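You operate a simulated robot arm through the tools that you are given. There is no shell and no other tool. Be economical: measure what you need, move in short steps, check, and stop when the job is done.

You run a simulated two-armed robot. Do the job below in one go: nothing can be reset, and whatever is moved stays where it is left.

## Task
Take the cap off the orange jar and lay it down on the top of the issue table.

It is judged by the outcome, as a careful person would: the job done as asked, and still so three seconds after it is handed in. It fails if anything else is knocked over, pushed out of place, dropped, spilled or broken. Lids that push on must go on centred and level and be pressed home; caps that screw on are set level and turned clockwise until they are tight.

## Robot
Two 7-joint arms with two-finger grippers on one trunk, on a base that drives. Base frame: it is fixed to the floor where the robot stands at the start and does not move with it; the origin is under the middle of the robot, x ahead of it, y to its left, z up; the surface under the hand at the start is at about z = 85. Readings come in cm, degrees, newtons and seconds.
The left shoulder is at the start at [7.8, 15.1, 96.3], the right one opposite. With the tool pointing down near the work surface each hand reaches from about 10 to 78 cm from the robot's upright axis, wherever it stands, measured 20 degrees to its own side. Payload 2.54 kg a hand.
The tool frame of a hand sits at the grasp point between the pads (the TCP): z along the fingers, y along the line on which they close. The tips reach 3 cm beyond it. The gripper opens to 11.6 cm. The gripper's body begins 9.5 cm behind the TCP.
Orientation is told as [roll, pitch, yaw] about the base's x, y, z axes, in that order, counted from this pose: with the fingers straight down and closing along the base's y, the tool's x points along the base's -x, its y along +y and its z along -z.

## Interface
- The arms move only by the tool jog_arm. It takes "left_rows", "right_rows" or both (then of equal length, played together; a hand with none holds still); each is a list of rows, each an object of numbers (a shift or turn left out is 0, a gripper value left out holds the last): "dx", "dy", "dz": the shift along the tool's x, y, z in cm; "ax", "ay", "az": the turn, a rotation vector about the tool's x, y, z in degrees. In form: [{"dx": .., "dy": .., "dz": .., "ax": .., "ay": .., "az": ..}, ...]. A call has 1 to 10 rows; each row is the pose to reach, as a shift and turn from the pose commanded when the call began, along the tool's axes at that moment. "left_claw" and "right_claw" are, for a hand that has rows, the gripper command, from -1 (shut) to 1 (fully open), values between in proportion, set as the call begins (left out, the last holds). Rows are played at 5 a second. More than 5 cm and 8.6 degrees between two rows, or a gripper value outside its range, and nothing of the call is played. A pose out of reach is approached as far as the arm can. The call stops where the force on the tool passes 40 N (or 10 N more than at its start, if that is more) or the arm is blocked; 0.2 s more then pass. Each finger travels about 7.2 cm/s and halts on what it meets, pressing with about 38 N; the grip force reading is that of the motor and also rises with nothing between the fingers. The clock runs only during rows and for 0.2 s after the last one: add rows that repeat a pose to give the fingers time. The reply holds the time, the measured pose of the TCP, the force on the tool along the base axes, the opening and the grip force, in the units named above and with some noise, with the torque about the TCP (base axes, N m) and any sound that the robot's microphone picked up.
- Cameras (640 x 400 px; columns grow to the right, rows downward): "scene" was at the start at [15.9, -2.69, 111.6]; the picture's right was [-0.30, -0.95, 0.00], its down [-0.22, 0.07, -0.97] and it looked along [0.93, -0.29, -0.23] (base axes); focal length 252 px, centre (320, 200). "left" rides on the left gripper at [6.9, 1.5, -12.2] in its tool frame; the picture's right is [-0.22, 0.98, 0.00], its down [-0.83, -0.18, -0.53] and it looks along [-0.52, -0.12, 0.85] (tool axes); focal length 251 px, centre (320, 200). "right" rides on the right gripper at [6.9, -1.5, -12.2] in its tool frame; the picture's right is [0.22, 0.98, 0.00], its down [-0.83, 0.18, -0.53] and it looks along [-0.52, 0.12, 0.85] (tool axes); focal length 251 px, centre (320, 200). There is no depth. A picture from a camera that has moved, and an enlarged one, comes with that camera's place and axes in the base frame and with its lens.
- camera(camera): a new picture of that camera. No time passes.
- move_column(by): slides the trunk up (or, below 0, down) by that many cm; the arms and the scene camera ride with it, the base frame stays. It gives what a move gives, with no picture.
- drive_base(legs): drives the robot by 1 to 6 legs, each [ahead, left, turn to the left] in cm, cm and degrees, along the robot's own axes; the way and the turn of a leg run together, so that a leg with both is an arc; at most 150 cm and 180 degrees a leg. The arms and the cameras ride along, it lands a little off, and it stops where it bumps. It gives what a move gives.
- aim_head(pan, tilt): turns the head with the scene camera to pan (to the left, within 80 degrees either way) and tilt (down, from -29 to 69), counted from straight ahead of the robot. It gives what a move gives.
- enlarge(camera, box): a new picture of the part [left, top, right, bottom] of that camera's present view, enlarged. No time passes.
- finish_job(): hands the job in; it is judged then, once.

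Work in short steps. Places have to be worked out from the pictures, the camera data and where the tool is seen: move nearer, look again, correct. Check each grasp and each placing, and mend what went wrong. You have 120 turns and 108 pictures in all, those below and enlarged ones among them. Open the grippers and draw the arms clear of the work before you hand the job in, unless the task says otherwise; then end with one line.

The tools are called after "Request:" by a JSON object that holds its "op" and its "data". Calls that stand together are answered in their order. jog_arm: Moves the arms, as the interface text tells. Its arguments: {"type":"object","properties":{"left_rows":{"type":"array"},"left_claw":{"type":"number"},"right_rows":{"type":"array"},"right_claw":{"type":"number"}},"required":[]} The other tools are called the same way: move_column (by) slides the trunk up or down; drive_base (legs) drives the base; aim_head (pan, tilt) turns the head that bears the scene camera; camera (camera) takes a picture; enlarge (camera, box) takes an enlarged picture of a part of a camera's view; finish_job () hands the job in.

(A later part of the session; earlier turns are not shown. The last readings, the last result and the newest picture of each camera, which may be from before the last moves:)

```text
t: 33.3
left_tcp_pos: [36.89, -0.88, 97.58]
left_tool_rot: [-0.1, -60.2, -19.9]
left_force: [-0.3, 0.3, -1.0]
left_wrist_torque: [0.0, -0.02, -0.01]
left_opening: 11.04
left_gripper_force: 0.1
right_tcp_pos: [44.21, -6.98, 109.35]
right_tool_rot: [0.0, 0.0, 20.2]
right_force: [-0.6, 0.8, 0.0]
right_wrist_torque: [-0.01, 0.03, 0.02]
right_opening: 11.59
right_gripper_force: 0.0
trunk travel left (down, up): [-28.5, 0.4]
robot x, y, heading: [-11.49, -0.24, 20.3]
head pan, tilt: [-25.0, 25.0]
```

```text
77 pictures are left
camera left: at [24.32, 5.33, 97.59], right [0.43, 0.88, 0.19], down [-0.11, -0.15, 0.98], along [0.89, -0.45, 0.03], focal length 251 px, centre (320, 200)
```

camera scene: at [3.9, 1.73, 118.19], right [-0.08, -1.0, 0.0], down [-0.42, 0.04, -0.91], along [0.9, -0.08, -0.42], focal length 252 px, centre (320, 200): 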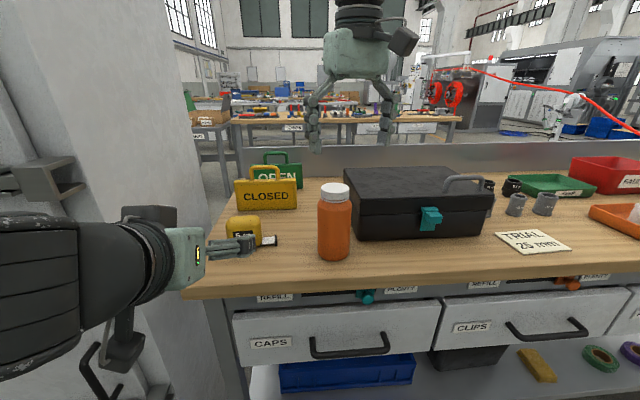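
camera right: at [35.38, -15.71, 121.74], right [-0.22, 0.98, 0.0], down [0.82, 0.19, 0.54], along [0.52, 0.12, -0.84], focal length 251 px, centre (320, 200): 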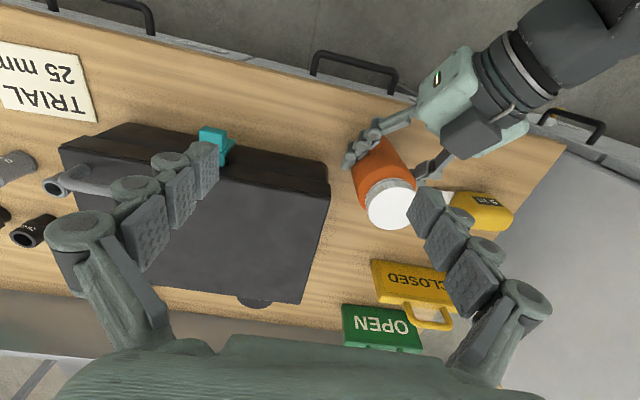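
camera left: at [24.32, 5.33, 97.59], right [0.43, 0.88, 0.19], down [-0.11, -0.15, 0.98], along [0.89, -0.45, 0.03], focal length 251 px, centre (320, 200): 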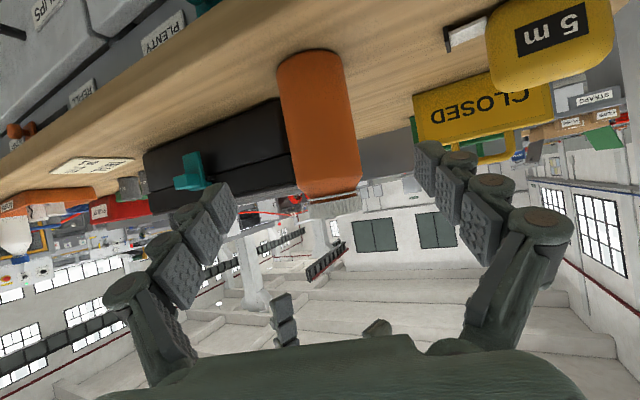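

Aligned. Advance 13 cm and close.

Request:
{"op": "jog_arm", "data": {"left_rows": [{"dz": 0}, {"dz": 3}, {"dz": 6}, {"dz": 9}, {"dz": 11}, {"dz": 13}, {"dz": 13}, {"dz": 13}], "left_claw": 0.75}}

Request:
{"op": "jog_arm", "data": {"left_rows": [{"dz": 0}, {"dz": 0}, {"dz": 0}, {"dz": 0}], "left_claw": -1}}

Request:
{"op": "camera", "data": {"camera": "left"}}

Request:
{"op": "camera", "data": {"camera": "right"}}

```text
t: 35.1
left_tcp_pos: [47.74, -4.52, 90.98]
left_tool_rot: [-0.1, -60.3, -20.0]
left_force: [0.2, 0.4, 0.5]
left_wrist_torque: [0.02, 0.0, 0.0]
left_opening: 10.15
left_gripper_force: 0.0
right_tcp_pos: [44.2, -6.94, 109.41]
right_tool_rot: [0.0, -0.1, 20.1]
right_force: [0.6, 1.1, 0.2]
right_wrist_torque: [0.02, 0.0, 0.01]
right_opening: 11.58
right_gripper_force: 0.1
trunk travel left (down, up): [-28.5, 0.4]
robot x, y, heading: [-11.82, 0.34, 20.0]
head pan, tilt: [-25.0, 25.0]
```

```text
t: 36.1
left_tcp_pos: [47.7, -4.6, 91.12]
left_tool_rot: [0.0, -60.4, -20.1]
left_force: [-1.6, -0.7, 1.8]
left_wrist_torque: [0.05, 0.08, 0.02]
left_opening: 6.61
left_gripper_force: 38.0
right_tcp_pos: [44.21, -6.98, 109.49]
right_tool_rot: [-0.1, -0.2, 20.1]
right_force: [0.4, 0.4, -0.7]
right_wrist_torque: [-0.04, 0.0, -0.01]
right_opening: 11.59
right_gripper_force: 0.1
trunk travel left (down, up): [-28.5, 0.4]
robot x, y, heading: [-11.76, -0.07, 20.2]
head pan, tilt: [-25.0, 25.0]
```

```text
76 pictures are left
camera left: at [35.03, 1.58, 91.2], right [0.43, 0.88, 0.19], down [-0.11, -0.15, 0.98], along [0.89, -0.45, 0.03], focal length 251 px, centre (320, 200)
```

left: 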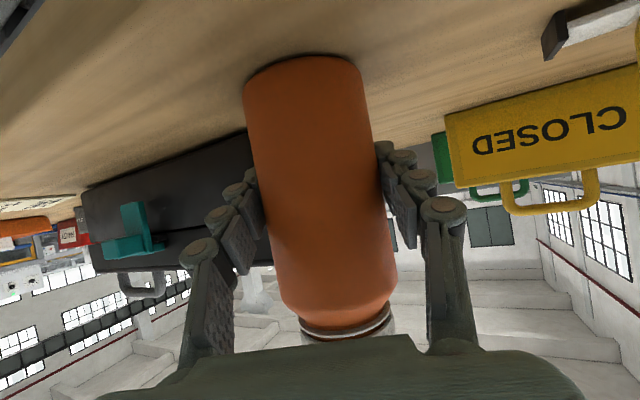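

```text
75 pictures are left
camera right: at [38.37, -10.75, 121.67], right [-0.54, 0.84, 0.0], down [0.71, 0.45, 0.54], along [0.45, 0.29, -0.84], focal length 251 px, centre (320, 200)
```

right: 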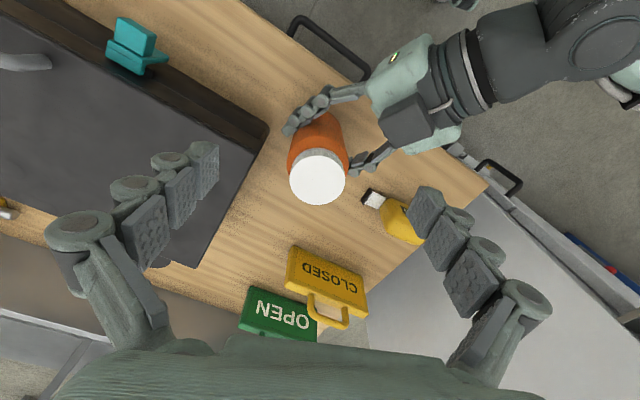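

Jar is held; the right camera puts the cap centre at about [47.9, -4.8]. I centre the right hand over it and pre-turn it to yaw -20.

Request:
{"op": "jog_arm", "data": {"right_rows": [{"dx": -0.8, "dy": 0.2, "az": 8}, {"dx": -1.6, "dy": 0.4, "az": 16}, {"dx": -2.4, "dy": 0.5, "az": 24}, {"dx": -3.2, "dy": 0.7, "az": 32}, {"dx": -4.1, "dy": 0.86, "az": 40}, {"dx": -4.1, "dy": 0.86, "az": 40}]}}

Request:
{"op": "camera", "data": {"camera": "right"}}

Request:
{"op": "camera", "data": {"camera": "scene"}}

```text
t: 37.5
left_tcp_pos: [47.66, -4.53, 91.19]
left_tool_rot: [0.1, -60.3, -20.0]
left_force: [-0.2, -1.2, 2.3]
left_wrist_torque: [0.09, -0.01, 0.03]
left_opening: 6.6
left_gripper_force: 38.2
right_tcp_pos: [47.88, -4.69, 109.23]
right_tool_rot: [0.2, -0.1, -20.0]
right_force: [-0.2, -0.2, 0.0]
right_wrist_torque: [0.01, -0.01, -0.02]
right_opening: 11.59
right_gripper_force: 0.0
trunk travel left (down, up): [-28.5, 0.4]
robot x, y, heading: [-11.92, -0.42, 20.0]
head pan, tilt: [-25.0, 25.0]
```

```text
74 pictures are left
camera right: at [40.96, -3.8, 121.64], right [0.13, 0.99, 0.0], down [0.84, -0.11, 0.54], along [0.53, -0.07, -0.84], focal length 251 px, centre (320, 200)
```

right: 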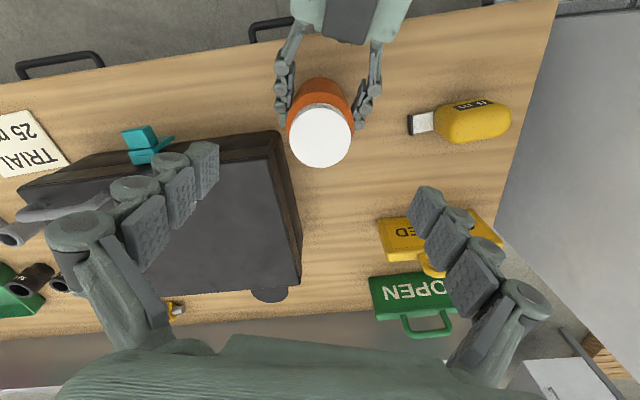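

```text
73 pictures are left
camera scene: at [3.87, 1.71, 118.2], right [-0.08, -1.0, 0.0], down [-0.42, 0.04, -0.91], along [0.9, -0.08, -0.42], focal length 252 px, centre (320, 200)
```

scene: 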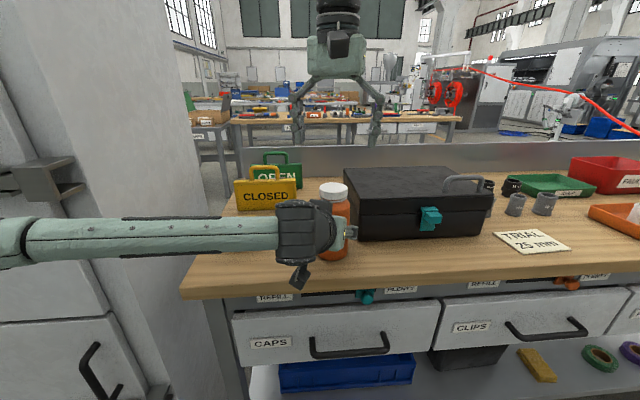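

Cap centre confirmed at [48.0, -4.75]. I narrow the opening and descend to TCP z≈101 so only the tips straddle the cap.

Request:
{"op": "jog_arm", "data": {"right_rows": [{"dx": -0.15, "dz": 2}, {"dx": -0.15, "dz": 4.5}, {"dx": -0.15, "dz": 6.5}, {"dx": -0.15, "dz": 8.1}, {"dx": -0.15, "dz": 8.1}], "right_claw": 0.5}}

Request:
{"op": "camera", "data": {"camera": "scene"}}

Request:
{"op": "enlarge", "data": {"camera": "scene", "box": [270, 140, 410, 270]}}

Request:
{"op": "camera", "data": {"camera": "right"}}

```text
t: 38.7
left_tcp_pos: [47.66, -4.67, 91.07]
left_tool_rot: [0.1, -60.2, -19.9]
left_force: [-0.6, 0.6, 2.9]
left_wrist_torque: [0.2, -0.08, 0.08]
left_opening: 6.61
left_gripper_force: 38.0
right_tcp_pos: [47.87, -4.67, 101.27]
right_tool_rot: [0.1, 0.0, -19.9]
right_force: [0.2, -0.2, 0.3]
right_wrist_torque: [0.01, -0.02, 0.0]
right_opening: 8.69
right_gripper_force: 0.0
trunk travel left (down, up): [-28.5, 0.4]
robot x, y, heading: [-12.08, -0.17, 20.2]
head pan, tilt: [-25.0, 25.0]
```

```text
72 pictures are left
camera scene: at [3.87, 1.72, 118.2], right [-0.08, -1.0, 0.0], down [-0.42, 0.04, -0.91], along [0.9, -0.08, -0.42], focal length 252 px, centre (320, 200)
```

scene: 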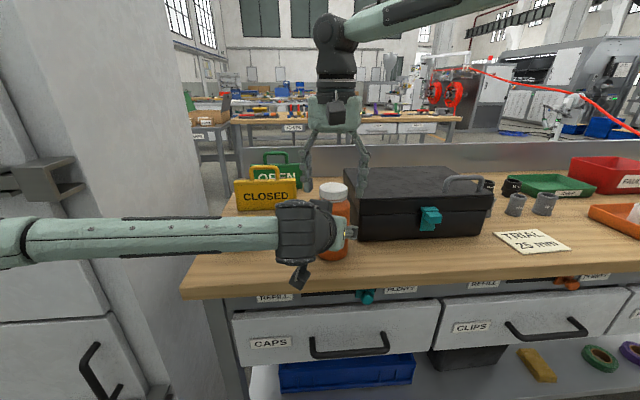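

```text
3.08 times, centred on (340, 205) of scene
camera zoom: at [3.87, 1.72, 118.2], right [-0.08, -1.0, 0.0], down [-0.42, 0.04, -0.91], along [0.9, -0.08, -0.42], focal length 774 px, centre (258, 185)
```

zoom: 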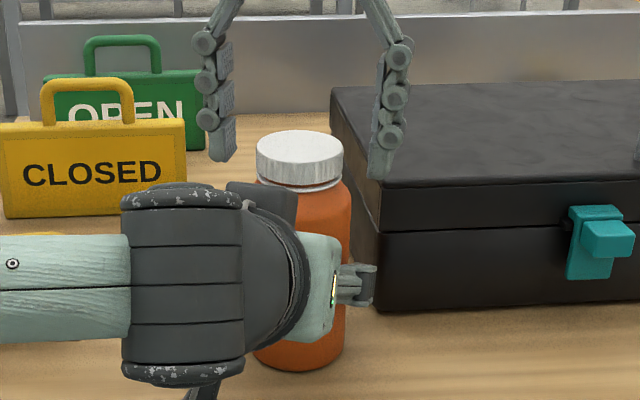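

```text
70 pictures are left
camera right: at [41.02, -3.76, 113.48], right [0.13, 0.99, 0.0], down [0.84, -0.11, 0.54], along [0.53, -0.07, -0.84], focal length 251 px, centre (320, 200)
```

right: 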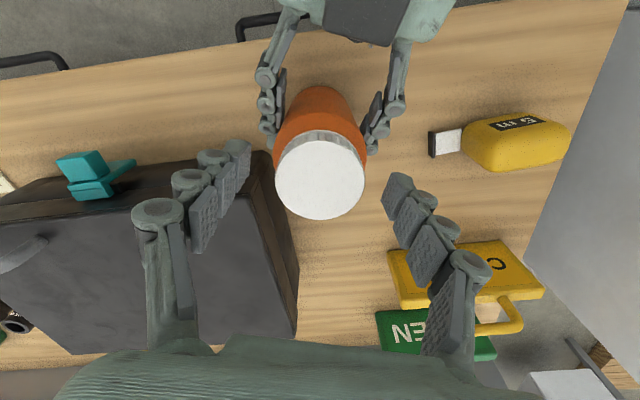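

Tips straddle the cap centrally, ending just above its lower edge. I close the right gripper.

Request:
{"op": "jog_arm", "data": {"right_rows": [{"dz": 0.2}, {"dz": 0.2}, {"dz": 0.2}, {"dz": 0.2}], "right_claw": -1}}

Request:
{"op": "camera", "data": {"camera": "right"}}

```text
t: 39.7
left_tcp_pos: [47.6, -4.51, 91.25]
left_tool_rot: [0.1, -60.3, -20.0]
left_force: [1.4, -1.3, 2.9]
left_wrist_torque: [0.39, -0.18, 0.0]
left_opening: 6.57
left_gripper_force: 37.8
right_tcp_pos: [47.92, -4.69, 101.0]
right_tool_rot: [0.1, 0.0, -19.9]
right_force: [1.6, 2.0, 1.6]
right_wrist_torque: [0.01, -0.04, 0.03]
right_opening: 5.08
right_gripper_force: 38.1
trunk travel left (down, up): [-28.5, 0.4]
robot x, y, heading: [-12.04, 0.15, 20.2]
head pan, tilt: [-25.0, 25.0]
```

```text
69 pictures are left
camera right: at [41.01, -3.74, 113.3], right [0.13, 0.99, 0.0], down [0.84, -0.11, 0.54], along [0.53, -0.07, -0.84], focal length 251 px, centre (320, 200)
```

right: 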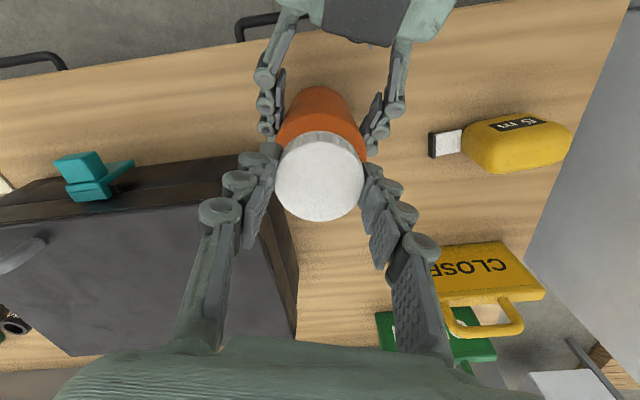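

Cap gripped at 5.1 cm. I turn counter-clockwise 40° as a first try.

Request:
{"op": "jog_arm", "data": {"right_rows": [{"az": -6}, {"az": -12}, {"az": -18, "dz": -0.02}, {"az": -24, "dz": -0.02}, {"az": -32, "dz": -0.03}, {"az": -40, "dz": -0.04}, {"az": -40, "dz": -0.04}]}}

Request:
{"op": "camera", "data": {"camera": "right"}}

Request:
{"op": "camera", "data": {"camera": "left"}}

```text
t: 41.3
left_tcp_pos: [47.54, -4.65, 91.01]
left_tool_rot: [0.0, -60.2, -19.8]
left_force: [2.5, -1.0, 2.6]
left_wrist_torque: [0.38, 0.09, 0.02]
left_opening: 6.59
left_gripper_force: 37.8
right_tcp_pos: [47.91, -4.86, 101.15]
right_tool_rot: [0.0, 0.0, 20.1]
right_force: [-2.5, 2.8, -0.3]
right_wrist_torque: [0.08, 0.12, 0.0]
right_opening: 5.04
right_gripper_force: 37.8
trunk travel left (down, up): [-28.5, 0.4]
robot x, y, heading: [-11.55, 0.45, 20.2]
head pan, tilt: [-25.0, 25.0]
```

```text
68 pictures are left
camera right: at [42.08, -8.6, 113.38], right [-0.54, 0.84, 0.0], down [0.71, 0.46, 0.54], along [0.45, 0.29, -0.84], focal length 251 px, centre (320, 200)
```

right: 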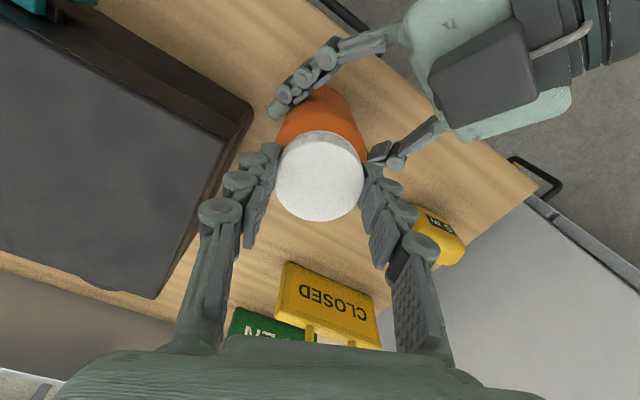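

```text
67 pictures are left
camera left: at [35.05, 1.61, 91.2], right [0.43, 0.88, 0.19], down [-0.11, -0.15, 0.98], along [0.89, -0.45, 0.03], focal length 251 px, centre (320, 200)
```

left: 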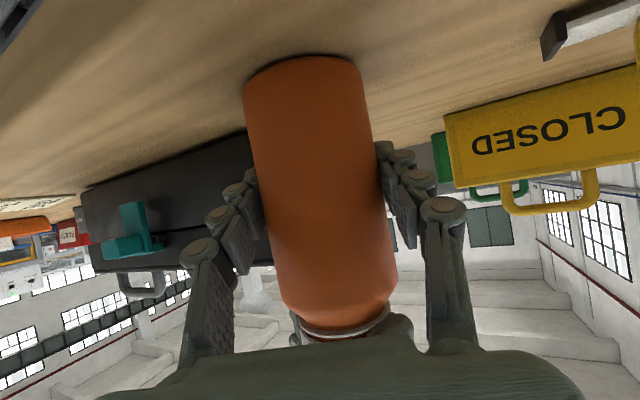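

The turn went smoothly with nearly no resisting torque. I continue another 80° counter-clockwise, rising slightly.

Request:
{"op": "jog_arm", "data": {"right_rows": [{"az": -8, "dz": -0.01}, {"az": -16, "dz": -0.02}, {"az": -24, "dz": -0.03}, {"az": -32, "dz": -0.04}, {"az": -40, "dz": -0.05}, {"az": -48, "dz": -0.06}, {"az": -56, "dz": -0.07}, {"az": -64, "dz": -0.08}, {"az": -72, "dz": -0.09}, {"az": -80, "dz": -0.1}]}}

Request:
{"op": "camera", "data": {"camera": "right"}}

Request:
{"op": "enlarge", "data": {"camera": "scene", "box": [270, 140, 410, 270]}}

```text
t: 43.5
left_tcp_pos: [47.73, -4.57, 91.2]
left_tool_rot: [0.0, -60.2, -20.0]
left_force: [-12.8, 11.4, 7.7]
left_wrist_torque: [-0.19, -0.57, 0.08]
left_opening: 6.56
left_gripper_force: 38.0
right_tcp_pos: [48.04, -4.87, 101.17]
right_tool_rot: [-0.3, 0.0, 100.2]
right_force: [10.7, -9.8, -4.4]
right_wrist_torque: [-0.57, -0.36, -0.04]
right_opening: 5.06
right_gripper_force: 38.1
trunk travel left (down, up): [-28.5, 0.4]
robot x, y, heading: [-11.59, -0.26, 20.3]
head pan, tilt: [-25.0, 25.0]
```

```text
66 pictures are left
camera right: at [50.83, -11.32, 113.56], right [-0.92, -0.38, 0.0], down [-0.33, 0.78, 0.53], along [-0.2, 0.49, -0.85], focal length 251 px, centre (320, 200)
```

right: 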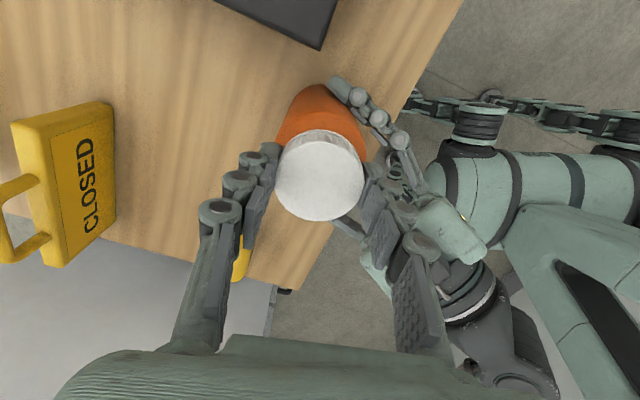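

```text
3.08 times, centred on (340, 205) of scene
camera zoom: at [3.85, 1.73, 118.2], right [-0.08, -1.0, 0.0], down [-0.42, 0.04, -0.91], along [0.9, -0.08, -0.42], focal length 774 px, centre (258, 185)
```

zoom: 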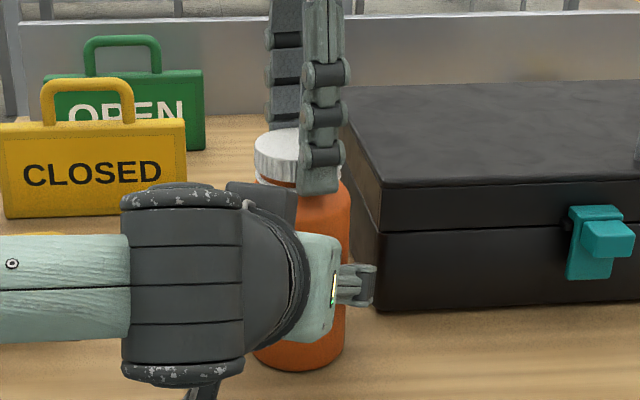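

The cap turns; a modest side force has built up from slight off-centre. I open, rotate back 120°, ready to regrip at yaw -20.

Request:
{"op": "jog_arm", "data": {"right_rows": [{"az": 0}, {"az": 0}, {"az": 8}, {"az": 16}, {"az": 24}, {"az": 32}, {"az": 40}, {"az": 48}, {"az": 56}, {"az": 64}], "right_claw": 0.25}}

Request:
{"op": "jog_arm", "data": {"right_rows": [{"az": 8}, {"az": 16}, {"az": 24}, {"az": 32}, {"az": 40}, {"az": 48}, {"az": 56}, {"az": 56}]}}

Request:
{"op": "camera", "data": {"camera": "right"}}

Request:
{"op": "enlarge", "data": {"camera": "scene", "box": [290, 160, 370, 220]}}

```text
t: 45.7
left_tcp_pos: [47.72, -4.66, 91.12]
left_tool_rot: [0.0, -60.2, -20.1]
left_force: [1.7, -2.6, 6.1]
left_wrist_torque: [0.14, 0.01, -0.01]
left_opening: 6.6
left_gripper_force: 38.0
right_tcp_pos: [47.95, -4.78, 101.3]
right_tool_rot: [0.1, -0.1, 35.9]
right_force: [-0.1, -0.2, 0.4]
right_wrist_torque: [-0.01, 0.0, 0.01]
right_opening: 7.27
right_gripper_force: 0.1
trunk travel left (down, up): [-28.5, 0.4]
robot x, y, heading: [-12.0, 0.1, 20.0]
head pan, tilt: [-25.0, 25.0]
```

```text
t: 47.5
left_tcp_pos: [47.57, -4.65, 91.08]
left_tool_rot: [0.1, -60.3, -20.0]
left_force: [-0.8, -3.4, 5.3]
left_wrist_torque: [0.16, 0.02, 0.02]
left_opening: 6.59
left_gripper_force: 38.0
right_tcp_pos: [47.86, -4.76, 101.29]
right_tool_rot: [0.2, -0.2, -20.0]
right_force: [-0.1, -0.6, -0.4]
right_wrist_torque: [-0.05, -0.01, -0.01]
right_opening: 7.27
right_gripper_force: 0.0
trunk travel left (down, up): [-28.5, 0.4]
robot x, y, heading: [-11.89, -0.07, 20.2]
head pan, tilt: [-25.0, 25.0]
```

```text
64 pictures are left
camera right: at [41.0, -3.84, 113.54], right [0.13, 0.99, 0.0], down [0.84, -0.11, 0.54], along [0.53, -0.07, -0.84], focal length 251 px, centre (320, 200)
```

right: 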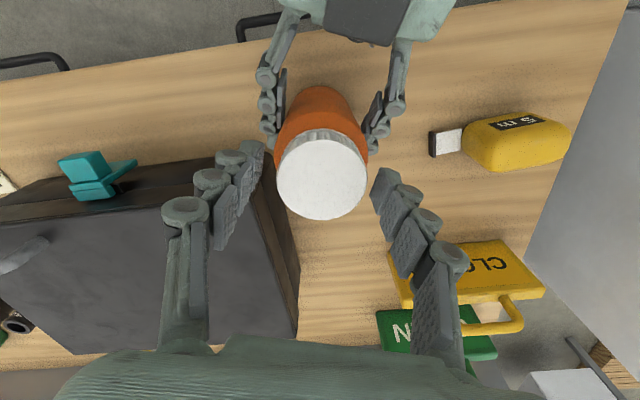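

```text
6.67 times, centred on (330, 190) of scene
camera zoom: at [3.86, 1.7, 118.2], right [-0.08, -1.0, 0.0], down [-0.42, 0.04, -0.91], along [0.9, -0.08, -0.42], focal length 1678 px, centre (253, 267)
```

zoom: 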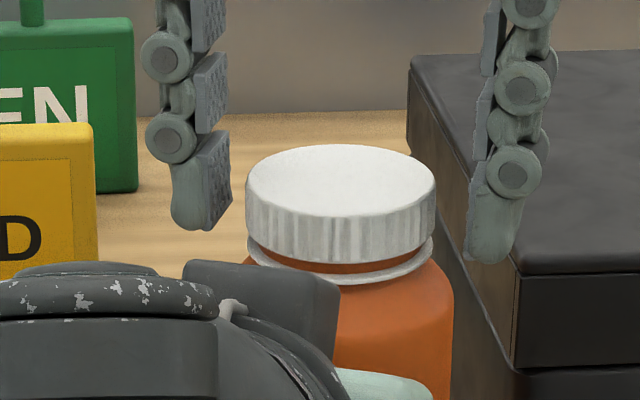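

The cap has visibly risen and the orange gap shows. Next stroke: grip and turn 120° again.

Request:
{"op": "jog_arm", "data": {"right_rows": [{"dz": 0}, {"dz": 0}, {"dz": 0}, {"dz": 0}], "right_claw": -1}}

Request:
{"op": "jog_arm", "data": {"right_rows": [{"az": -8}, {"az": -16, "dz": -0.01}, {"az": -24, "dz": -0.02}, {"az": -32, "dz": -0.03}, {"az": -40, "dz": -0.04}, {"az": -48, "dz": -0.05}, {"az": -56, "dz": -0.06}, {"az": -64, "dz": -0.07}]}}

Request:
{"op": "jog_arm", "data": {"right_rows": [{"az": -8}, {"az": -16, "dz": -0.01}, {"az": -24, "dz": -0.02}, {"az": -32, "dz": -0.03}, {"az": -40, "dz": -0.04}, {"az": -48, "dz": -0.05}, {"az": -56, "dz": -0.06}]}}

Request:
{"op": "enlarge", "data": {"camera": "scene", "box": [290, 160, 370, 220]}}

```text
t: 48.5
left_tcp_pos: [47.63, -4.59, 91.08]
left_tool_rot: [0.1, -60.3, -20.0]
left_force: [0.4, -6.3, 4.1]
left_wrist_torque: [0.88, -0.37, -0.13]
left_opening: 6.61
left_gripper_force: 38.6
right_tcp_pos: [47.86, -4.72, 101.33]
right_tool_rot: [0.2, -0.2, -19.9]
right_force: [3.1, 6.9, 1.1]
right_wrist_torque: [0.15, -0.06, 0.01]
right_opening: 5.09
right_gripper_force: 38.6
trunk travel left (down, up): [-28.5, 0.4]
robot x, y, heading: [-11.56, -0.22, 20.0]
head pan, tilt: [-25.0, 25.0]
```

```text
t: 50.3
left_tcp_pos: [47.56, -4.7, 91.1]
left_tool_rot: [0.1, -60.3, -20.0]
left_force: [-8.3, -2.5, 2.0]
left_wrist_torque: [0.02, -0.52, 0.05]
left_opening: 6.59
left_gripper_force: 38.1
right_tcp_pos: [47.92, -4.69, 101.31]
right_tool_rot: [-0.1, -0.1, 44.2]
right_force: [8.6, -1.2, 6.7]
right_wrist_torque: [-0.17, -0.05, 0.01]
right_opening: 5.07
right_gripper_force: 38.0
trunk travel left (down, up): [-28.5, 0.4]
robot x, y, heading: [-12.17, 0.31, 20.1]
head pan, tilt: [-25.0, 25.0]
```

```text
t: 51.9
left_tcp_pos: [47.59, -4.67, 91.2]
left_tool_rot: [0.1, -60.3, -20.0]
left_force: [-14.1, 2.5, 3.2]
left_wrist_torque: [0.0, -0.45, 0.1]
left_opening: 6.6
left_gripper_force: 38.2
right_tcp_pos: [47.82, -4.74, 101.46]
right_tool_rot: [-0.3, -0.2, 100.2]
right_force: [10.7, -4.6, 2.2]
right_wrist_torque: [-0.44, -0.29, -0.01]
right_opening: 5.06
right_gripper_force: 38.3
trunk travel left (down, up): [-28.5, 0.4]
robot x, y, heading: [-12.05, -0.39, 20.4]
head pan, tilt: [-25.0, 25.0]
```

```text
6.67 times, centred on (330, 190) of scene
camera zoom: at [3.83, 1.7, 118.21], right [-0.08, -1.0, 0.0], down [-0.42, 0.04, -0.91], along [0.9, -0.08, -0.42], focal length 1678 px, centre (253, 267)
```

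zoom: 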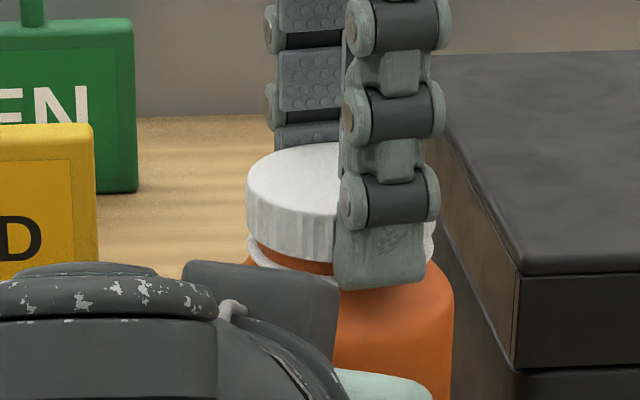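

Turning steadily with low torque. I repeat: back 120° (shifted 1.5 mm in x to centre), regrip, turn 120°.

Request:
{"op": "jog_arm", "data": {"right_rows": [{"az": 0}, {"az": 0}, {"az": 8}, {"az": 16, "dx": 0.07, "dy": -0.14}, {"az": 24, "dx": 0.07, "dy": -0.14}, {"az": 32, "dx": 0.07, "dy": -0.14}, {"az": 40, "dx": 0.07, "dy": -0.14}, {"az": 48, "dx": 0.07, "dy": -0.14}, {"az": 56, "dx": 0.07, "dy": -0.14}, {"az": 64, "dx": 0.07, "dy": -0.14}], "right_claw": 0.25}}

Request:
{"op": "jog_arm", "data": {"right_rows": [{"az": 8}, {"az": 16}, {"az": 24}, {"az": 32}, {"az": 40}, {"az": 48}, {"az": 56}, {"az": 56}]}}

Request:
{"op": "enlarge", "data": {"camera": "scene", "box": [290, 160, 370, 220]}}

Request:
{"op": "jog_arm", "data": {"right_rows": [{"dz": 0}, {"dz": 0}, {"dz": 0}, {"dz": 0}], "right_claw": -1}}

Request:
{"op": "jog_arm", "data": {"right_rows": [{"az": -8}, {"az": -16, "dz": -0.01}, {"az": -24, "dz": -0.02}, {"az": -32, "dz": -0.03}, {"az": -40, "dz": -0.04}, {"az": -48, "dz": -0.05}, {"az": -56, "dz": -0.06}, {"az": -64, "dz": -0.07}]}}

Request:
{"op": "jog_arm", "data": {"right_rows": [{"az": -8}, {"az": -16, "dz": -0.01}, {"az": -24, "dz": -0.02}, {"az": -32, "dz": -0.03}, {"az": -40, "dz": -0.04}, {"az": -48, "dz": -0.05}, {"az": -56, "dz": -0.06}]}}

Request:
{"op": "enlarge", "data": {"camera": "scene", "box": [290, 160, 370, 220]}}

```text
t: 54.1
left_tcp_pos: [47.67, -4.66, 91.12]
left_tool_rot: [0.0, -60.3, -20.0]
left_force: [1.5, 2.9, 5.3]
left_wrist_torque: [0.31, 0.09, -0.05]
left_opening: 6.59
left_gripper_force: 37.7
right_tcp_pos: [48.04, -4.79, 101.27]
right_tool_rot: [0.0, -0.1, 36.0]
right_force: [0.2, -0.7, 0.3]
right_wrist_torque: [0.01, 0.0, -0.02]
right_opening: 7.22
right_gripper_force: 0.1
trunk travel left (down, up): [-28.5, 0.4]
robot x, y, heading: [-11.97, -0.03, 20.1]
head pan, tilt: [-25.0, 25.0]
```

```text
t: 55.9
left_tcp_pos: [47.47, -4.54, 91.12]
left_tool_rot: [-0.1, -60.3, -19.9]
left_force: [2.4, 0.8, 4.5]
left_wrist_torque: [0.24, 0.05, -0.04]
left_opening: 6.6
left_gripper_force: 37.6
right_tcp_pos: [48.12, -4.75, 101.27]
right_tool_rot: [0.1, -0.2, -20.1]
right_force: [-0.6, 0.1, 0.6]
right_wrist_torque: [0.01, 0.0, -0.01]
right_opening: 7.24
right_gripper_force: 0.2
trunk travel left (down, up): [-28.5, 0.4]
robot x, y, heading: [-11.7, 0.37, 20.1]
head pan, tilt: [-25.0, 25.0]
```

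```text
6.67 times, centred on (330, 190) of scene
camera zoom: at [3.88, 1.73, 118.2], right [-0.08, -1.0, 0.0], down [-0.42, 0.04, -0.91], along [0.9, -0.08, -0.42], focal length 1678 px, centre (253, 267)
```

zoom: 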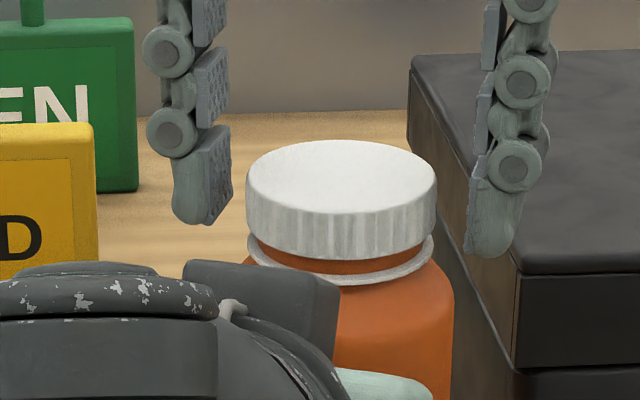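

```text
t: 56.9
left_tcp_pos: [47.65, -4.64, 91.22]
left_tool_rot: [0.0, -60.3, -20.1]
left_force: [0.1, -2.9, 4.6]
left_wrist_torque: [0.57, -0.13, -0.07]
left_opening: 6.6
left_gripper_force: 37.9
right_tcp_pos: [47.98, -4.68, 101.33]
right_tool_rot: [0.3, 0.0, -19.9]
right_force: [1.4, 2.6, 1.4]
right_wrist_torque: [0.12, 0.02, 0.03]
right_opening: 5.08
right_gripper_force: 38.4
trunk travel left (down, up): [-28.5, 0.4]
robot x, y, heading: [-11.99, 0.05, 20.2]
head pan, tilt: [-25.0, 25.0]
```

```text
t: 58.7
left_tcp_pos: [47.65, -4.6, 91.07]
left_tool_rot: [0.0, -60.3, -20.0]
left_force: [-2.9, -6.8, 3.0]
left_wrist_torque: [0.42, 0.11, 0.07]
left_opening: 6.58
left_gripper_force: 37.9
right_tcp_pos: [48.07, -4.81, 101.35]
right_tool_rot: [0.0, 0.0, 44.1]
right_force: [1.8, 4.3, -0.4]
right_wrist_torque: [0.05, -0.01, -0.05]
right_opening: 5.09
right_gripper_force: 37.8
trunk travel left (down, up): [-28.5, 0.4]
robot x, y, heading: [-12.04, -0.47, 19.8]
head pan, tilt: [-25.0, 25.0]
```

```text
t: 60.3
left_tcp_pos: [47.66, -4.58, 91.02]
left_tool_rot: [-0.1, -60.3, -19.8]
left_force: [-0.9, -9.4, 0.0]
left_wrist_torque: [0.68, 0.12, 0.07]
left_opening: 6.59
left_gripper_force: 38.3
right_tcp_pos: [48.14, -4.86, 101.48]
right_tool_rot: [-0.2, -0.1, 100.2]
right_force: [0.2, 8.9, -0.9]
right_wrist_torque: [0.15, -0.03, -0.09]
right_opening: 5.09
right_gripper_force: 38.0
trunk travel left (down, up): [-28.5, 0.4]
robot x, y, heading: [-11.78, -0.09, 20.2]
head pan, tilt: [-25.0, 25.0]
```

```text
6.67 times, centred on (330, 190) of scene
camera zoom: at [3.9, 1.7, 118.19], right [-0.08, -1.0, 0.0], down [-0.42, 0.04, -0.91], along [0.9, -0.08, -0.42], focal length 1678 px, centre (253, 267)
```

zoom: 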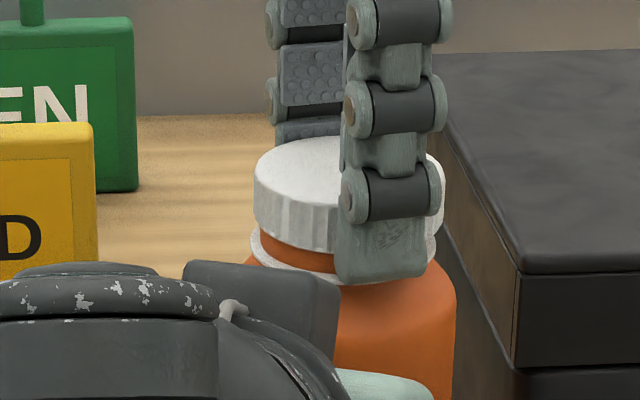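

After 360° the gap is wider. I test a gentle 3 mm lift to see whether the cap is free.

Request:
{"op": "jog_arm", "data": {"right_rows": [{"dz": -0.15}, {"dz": -0.3}, {"dz": -0.3}]}}

Request:
{"op": "enlarge", "data": {"camera": "scene", "box": [290, 160, 370, 220]}}

```text
t: 61.1
left_tcp_pos: [47.68, -4.62, 91.11]
left_tool_rot: [0.0, -60.2, -19.9]
left_force: [0.7, -8.9, 5.8]
left_wrist_torque: [0.94, 0.12, -0.01]
left_opening: 6.6
left_gripper_force: 37.7
right_tcp_pos: [48.07, -4.84, 101.67]
right_tool_rot: [-0.1, 0.0, 100.1]
right_force: [-1.0, 9.0, -9.4]
right_wrist_torque: [-0.06, 0.01, 0.04]
right_opening: 5.08
right_gripper_force: 37.8
trunk travel left (down, up): [-28.5, 0.4]
robot x, y, heading: [-11.69, 0.01, 19.8]
head pan, tilt: [-25.0, 25.0]
```

```text
6.67 times, centred on (330, 190) of scene
camera zoom: at [3.93, 1.72, 118.18], right [-0.08, -1.0, 0.0], down [-0.42, 0.04, -0.91], along [0.9, -0.08, -0.42], focal length 1678 px, centre (253, 267)
```

zoom: 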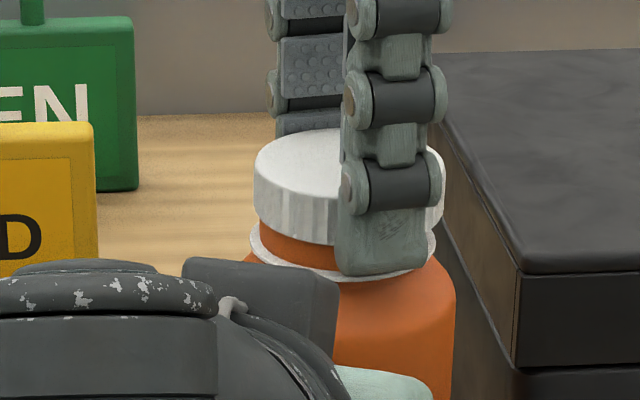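

There is about 9 N of pull and the collar seems to follow a little, so threads still hold. I lower back and do another stroke.

Request:
{"op": "jog_arm", "data": {"right_rows": [{"dz": 0.12}, {"dz": 0.25}, {"dz": 0.25}]}}

Request:
{"op": "jog_arm", "data": {"right_rows": [{"az": 0}, {"az": 0}, {"az": 8}, {"az": 16}, {"az": 24}, {"az": 32}, {"az": 40}, {"az": 48}, {"az": 56}, {"az": 64}], "right_claw": 0.25}}

Request:
{"op": "jog_arm", "data": {"right_rows": [{"az": 8}, {"az": 16}, {"az": 24}, {"az": 32}, {"az": 40}, {"az": 48}, {"az": 56}, {"az": 56}]}}

Request:
{"op": "enlarge", "data": {"camera": "scene", "box": [290, 160, 370, 220]}}

Request:
{"op": "camera", "data": {"camera": "right"}}

```text
t: 61.9
left_tcp_pos: [47.72, -4.62, 91.06]
left_tool_rot: [0.0, -60.2, -19.8]
left_force: [6.9, -9.4, 0.9]
left_wrist_torque: [0.4, 0.26, 0.04]
left_opening: 6.61
left_gripper_force: 37.7
right_tcp_pos: [48.13, -4.83, 101.64]
right_tool_rot: [-0.2, -0.1, 100.1]
right_force: [-2.9, 7.8, 5.0]
right_wrist_torque: [0.27, 0.1, 0.03]
right_opening: 5.06
right_gripper_force: 38.1
trunk travel left (down, up): [-28.5, 0.4]
robot x, y, heading: [-11.98, 0.06, 20.1]
head pan, tilt: [-25.0, 25.0]
```

```text
t: 64.1
left_tcp_pos: [47.58, -4.62, 91.02]
left_tool_rot: [0.0, -60.2, -19.9]
left_force: [0.6, 1.3, 0.0]
left_wrist_torque: [0.15, 0.04, -0.05]
left_opening: 6.59
left_gripper_force: 38.4
right_tcp_pos: [48.18, -4.65, 101.45]
right_tool_rot: [0.0, 0.0, 35.9]
right_force: [-0.5, 0.3, 0.8]
right_wrist_torque: [-0.05, -0.04, 0.01]
right_opening: 7.27
right_gripper_force: 0.1
trunk travel left (down, up): [-28.5, 0.4]
robot x, y, heading: [-11.74, 0.19, 20.2]
head pan, tilt: [-25.0, 25.0]
```

```text
t: 65.9
left_tcp_pos: [47.61, -4.58, 91.07]
left_tool_rot: [0.0, -60.1, -19.9]
left_force: [-0.6, 0.6, 0.4]
left_wrist_torque: [0.11, 0.01, 0.01]
left_opening: 6.6
left_gripper_force: 38.3
right_tcp_pos: [48.19, -4.76, 101.44]
right_tool_rot: [0.0, 0.0, -20.0]
right_force: [-0.2, -0.2, -0.4]
right_wrist_torque: [-0.01, -0.04, 0.01]
right_opening: 7.26
right_gripper_force: 0.0
trunk travel left (down, up): [-28.5, 0.4]
robot x, y, heading: [-11.64, -0.1, 20.2]
head pan, tilt: [-25.0, 25.0]
```

```text
6.67 times, centred on (330, 190) of scene
camera zoom: at [3.91, 1.72, 118.19], right [-0.08, -1.0, 0.0], down [-0.42, 0.04, -0.91], along [0.9, -0.08, -0.42], focal length 1678 px, centre (253, 267)
```

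zoom: 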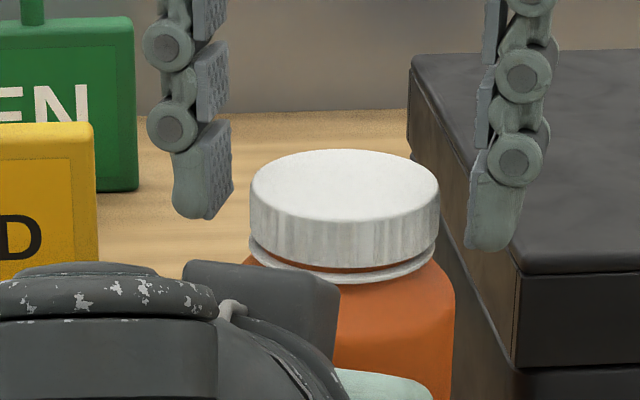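

```text
57 pictures are left
camera right: at [41.22, -3.87, 113.79], right [0.13, 0.99, 0.0], down [0.84, -0.11, 0.53], along [0.53, -0.07, -0.84], focal length 251 px, centre (320, 200)
```

right: 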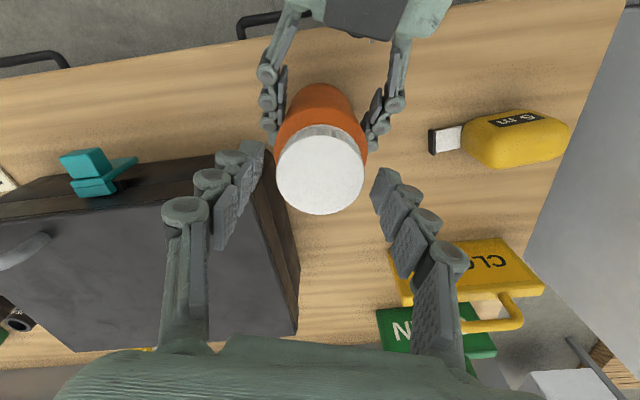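

After release the cap dropped back onto the neck, so the threads are free. I lower 3 mm, grip and lift it straight up.

Request:
{"op": "jog_arm", "data": {"right_rows": [{"dz": 0.3}, {"dz": 0.3}]}}

Request:
{"op": "jog_arm", "data": {"right_rows": [{"dz": 0}, {"dz": 0}, {"dz": 0}, {"dz": 0}], "right_claw": -1}}

Request:
{"op": "jog_arm", "data": {"right_rows": [{"dz": -0.3}, {"dz": -0.6}, {"dz": -0.9}, {"dz": -0.9}]}}

Request:
{"op": "enlarge", "data": {"camera": "scene", "box": [290, 160, 370, 220]}}

```text
t: 66.5
left_tcp_pos: [47.65, -4.74, 91.09]
left_tool_rot: [0.0, -60.3, -20.0]
left_force: [-0.5, 0.5, 0.3]
left_wrist_torque: [0.12, 0.04, 0.02]
left_opening: 6.59
left_gripper_force: 38.1
right_tcp_pos: [48.09, -4.69, 101.18]
right_tool_rot: [0.0, -0.1, -19.9]
right_force: [-0.5, 0.4, -0.2]
right_wrist_torque: [-0.03, 0.01, -0.02]
right_opening: 7.22
right_gripper_force: 0.0
trunk travel left (down, up): [-28.5, 0.4]
robot x, y, heading: [-11.29, -0.11, 20.2]
head pan, tilt: [-25.0, 25.0]
```

```text
t: 67.5
left_tcp_pos: [47.77, -4.54, 91.06]
left_tool_rot: [0.0, -60.3, -19.9]
left_force: [-0.2, 0.9, 0.3]
left_wrist_torque: [0.18, -0.01, 0.01]
left_opening: 6.58
left_gripper_force: 37.7
right_tcp_pos: [48.02, -4.82, 101.19]
right_tool_rot: [0.1, -0.1, -19.9]
right_force: [-0.1, -0.4, 0.6]
right_wrist_torque: [0.05, -0.03, 0.0]
right_opening: 5.06
right_gripper_force: 37.8
trunk travel left (down, up): [-28.5, 0.4]
robot x, y, heading: [-11.59, 0.09, 20.1]
head pan, tilt: [-25.0, 25.0]
```

```text
t: 68.5
left_tcp_pos: [47.76, -4.6, 91.08]
left_tool_rot: [0.1, -60.2, -19.9]
left_force: [1.2, -1.0, -0.3]
left_wrist_torque: [0.15, 0.17, 0.02]
left_opening: 6.6
left_gripper_force: 37.2
right_tcp_pos: [48.18, -4.8, 102.14]
right_tool_rot: [0.1, 0.0, -19.9]
right_force: [-0.7, 0.6, -1.6]
right_wrist_torque: [0.0, -0.02, 0.01]
right_opening: 5.09
right_gripper_force: 38.2
trunk travel left (down, up): [-28.5, 0.4]
robot x, y, heading: [-11.92, 0.28, 20.4]
head pan, tilt: [-25.0, 25.0]
```

```text
6.67 times, centred on (330, 190) of scene
camera zoom: at [3.91, 1.72, 118.19], right [-0.08, -1.0, 0.0], down [-0.42, 0.04, -0.91], along [0.9, -0.08, -0.42], focal length 1678 px, centre (253, 267)
```

zoom: 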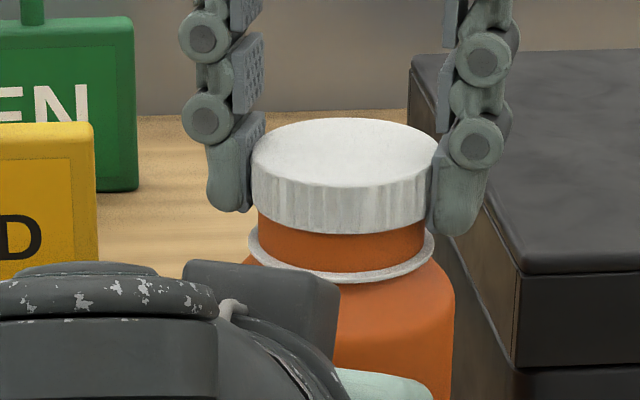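

The cap is off and in hand. I lift it clear, then check which table is the "issue" table.

Request:
{"op": "jog_arm", "data": {"right_rows": [{"dz": -2}, {"dz": -4}, {"dz": -6}, {"dz": -6}]}}

Request:
{"op": "aim_head", "data": {"pan": -60, "tilt": 15}}

Request:
{"op": "camera", "data": {"camera": "scene"}}

Request:
{"op": "enlarge", "data": {"camera": "scene", "box": [320, 150, 560, 300]}}

```text
t: 69.5
left_tcp_pos: [47.65, -4.53, 91.05]
left_tool_rot: [-0.1, -60.3, -19.9]
left_force: [0.0, 1.3, -1.1]
left_wrist_torque: [0.09, 0.01, 0.01]
left_opening: 6.59
left_gripper_force: 38.0
right_tcp_pos: [48.14, -4.79, 108.11]
right_tool_rot: [0.1, 0.0, -19.9]
right_force: [-0.3, -0.3, 0.9]
right_wrist_torque: [0.0, 0.01, 0.01]
right_opening: 5.1
right_gripper_force: 38.1
trunk travel left (down, up): [-28.5, 0.4]
robot x, y, heading: [-11.8, 0.2, 20.4]
head pan, tilt: [-25.0, 25.0]
```

```text
t: 70.5
left_tcp_pos: [47.63, -4.58, 91.05]
left_tool_rot: [-0.1, -60.3, -19.9]
left_force: [-1.1, -1.1, -0.1]
left_wrist_torque: [0.09, 0.0, 0.05]
left_opening: 6.6
left_gripper_force: 37.9
right_tcp_pos: [48.14, -4.82, 108.12]
right_tool_rot: [0.2, -0.1, -20.0]
right_force: [-0.7, 0.2, -0.2]
right_wrist_torque: [0.02, -0.05, 0.01]
right_opening: 5.07
right_gripper_force: 38.0
trunk travel left (down, up): [-28.5, 0.4]
robot x, y, heading: [-12.12, -0.3, 20.2]
head pan, tilt: [-60.0, 15.0]
```

```text
55 pictures are left
camera scene: at [1.89, -3.48, 119.81], right [-0.64, -0.77, 0.0], down [-0.2, 0.17, -0.97], along [0.74, -0.62, -0.26], focal length 252 px, centre (320, 200)
```

scene: 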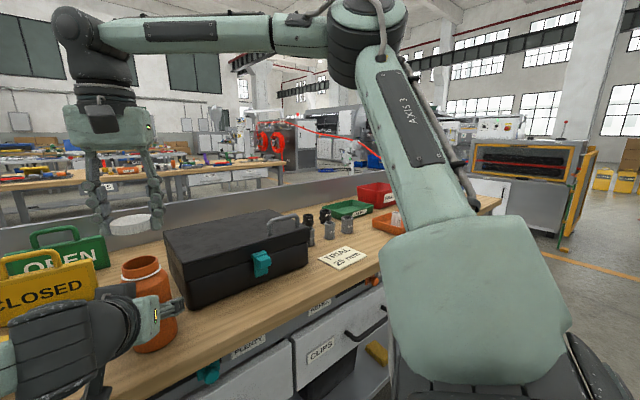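

```text
2.67 times, centred on (440, 225) of scene
camera zoom: at [1.89, -3.48, 119.81], right [-0.64, -0.77, 0.0], down [-0.2, 0.17, -0.97], along [0.74, -0.62, -0.26], focal length 671 px, centre (0, 133)
```

zoom: 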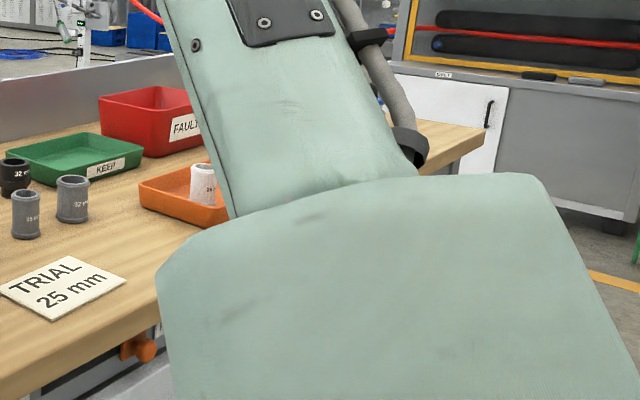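

The cap is off; this table with the jar is the one in front (I'll check for its label once the arm is away). I carry the cap to a free spot near [44, -20] in front of the black box, still high.

Request:
{"op": "jog_arm", "data": {"right_rows": [{"dx": -0.3, "dy": -4}, {"dx": -0.65, "dy": -8}, {"dx": -1, "dy": -12}, {"dx": -1.34, "dy": -15.7}, {"dx": -1.34, "dy": -15.7}]}}

Request:
{"op": "aim_head", "data": {"pan": -35, "tilt": 30}}

Request:
{"op": "camera", "data": {"camera": "scene"}}

Request:
{"op": "camera", "data": {"camera": "right"}}

```text
t: 71.8
left_tcp_pos: [47.61, -4.51, 91.0]
left_tool_rot: [-0.1, -60.3, -19.9]
left_force: [0.7, 0.2, 0.2]
left_wrist_torque: [0.15, -0.06, -0.02]
left_opening: 6.57
left_gripper_force: 38.0
right_tcp_pos: [44.17, -20.12, 107.97]
right_tool_rot: [0.2, -0.1, -19.9]
right_force: [-0.2, -0.2, 0.4]
right_wrist_torque: [0.0, 0.01, -0.02]
right_opening: 5.1
right_gripper_force: 37.8
trunk travel left (down, up): [-28.5, 0.4]
robot x, y, heading: [-11.47, -0.26, 19.7]
head pan, tilt: [-60.0, 15.0]
```

```text
t: 72.6
left_tcp_pos: [47.74, -4.65, 91.21]
left_tool_rot: [0.1, -60.3, -19.9]
left_force: [-0.5, -1.9, 0.3]
left_wrist_torque: [0.07, -0.03, 0.0]
left_opening: 6.59
left_gripper_force: 38.3
right_tcp_pos: [44.04, -20.11, 107.99]
right_tool_rot: [0.1, -0.1, -19.9]
right_force: [1.0, 0.5, 0.1]
right_wrist_torque: [-0.04, -0.03, -0.01]
right_opening: 5.08
right_gripper_force: 37.9
trunk travel left (down, up): [-28.5, 0.4]
robot x, y, heading: [-12.22, 0.19, 20.0]
head pan, tilt: [-35.0, 30.0]
```

```text
53 pictures are left
camera scene: at [3.45, 0.16, 117.4], right [-0.26, -0.97, 0.0], down [-0.48, 0.13, -0.87], along [0.84, -0.22, -0.5], focal length 252 px, centre (320, 200)
```

scene: 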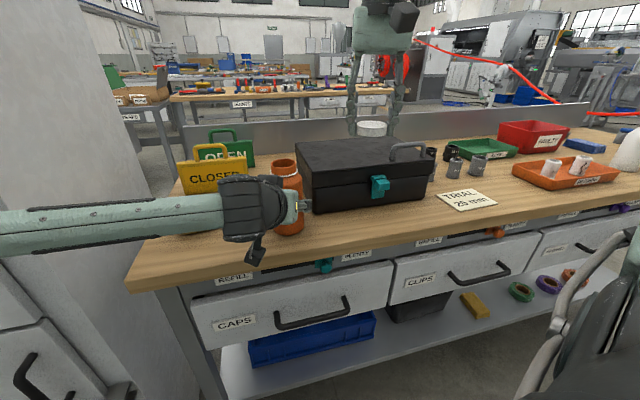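

```text
52 pictures are left
camera right: at [37.17, -19.18, 120.36], right [0.13, 0.99, 0.0], down [0.84, -0.11, 0.54], along [0.53, -0.07, -0.84], focal length 251 px, centre (320, 200)
```

right: 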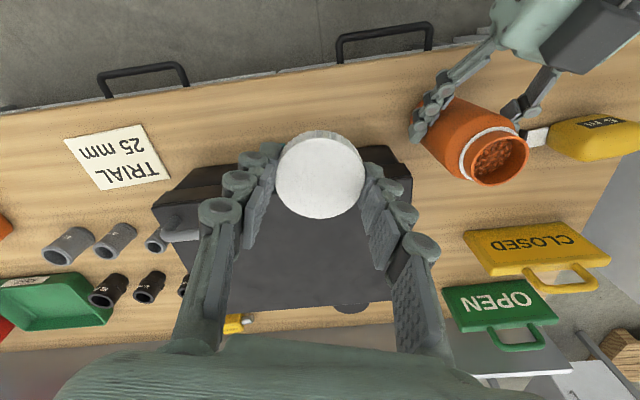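

The open jar is upright with contents, cap is held level. I check the labels quickly, and begin lowering the cap over the clear spot.

Request:
{"op": "enlarge", "data": {"camera": "scene", "box": [80, 60, 320, 210]}}

Request:
{"op": "jog_arm", "data": {"right_rows": [{"dz": 4}, {"dz": 8}, {"dz": 12}, {"dz": 15.5}, {"dz": 17.5}, {"dz": 17.5}]}}

Request:
{"op": "camera", "data": {"camera": "scene"}}

Request:
{"op": "camera", "data": {"camera": "right"}}

```text
2.67 times, centred on (200, 135) of scene
camera zoom: at [3.45, 0.16, 117.4], right [-0.26, -0.97, 0.0], down [-0.48, 0.13, -0.87], along [0.84, -0.22, -0.5], focal length 671 px, centre (640, 373)
```

zoom: 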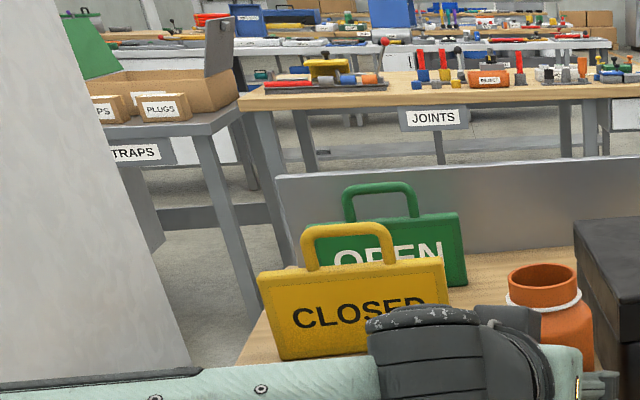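

```text
t: 74.0
left_tcp_pos: [47.62, -4.6, 91.06]
left_tool_rot: [0.0, -60.2, -19.9]
left_force: [0.0, 0.9, 1.4]
left_wrist_torque: [0.16, -0.05, 0.03]
left_opening: 6.6
left_gripper_force: 37.9
right_tcp_pos: [43.86, -20.29, 90.45]
right_tool_rot: [0.1, -0.2, -19.9]
right_force: [-0.6, -0.5, -0.1]
right_wrist_torque: [-0.01, 0.02, 0.03]
right_opening: 5.08
right_gripper_force: 37.5
trunk travel left (down, up): [-28.5, 0.4]
robot x, y, heading: [-11.63, -0.15, 20.6]
head pan, tilt: [-35.0, 30.0]
```

```text
50 pictures are left
camera scene: at [3.46, 0.18, 117.4], right [-0.26, -0.97, 0.0], down [-0.48, 0.13, -0.87], along [0.84, -0.22, -0.5], focal length 252 px, centre (320, 200)
```

scene: 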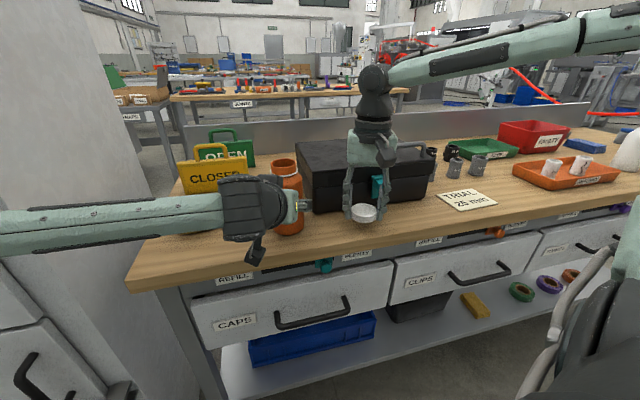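

```text
49 pictures are left
camera right: at [36.96, -19.24, 102.79], right [0.13, 0.99, 0.0], down [0.84, -0.11, 0.54], along [0.53, -0.07, -0.84], focal length 251 px, centre (320, 200)
```

right: 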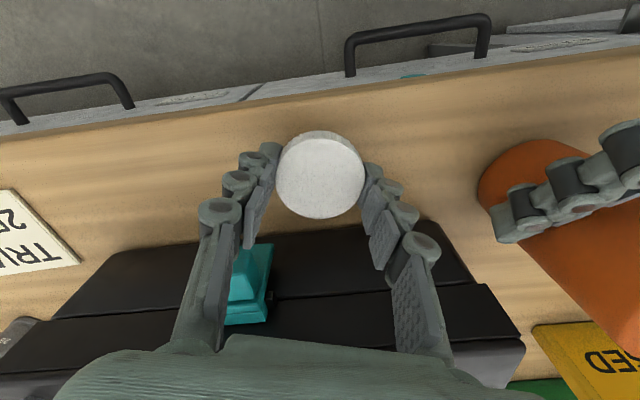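

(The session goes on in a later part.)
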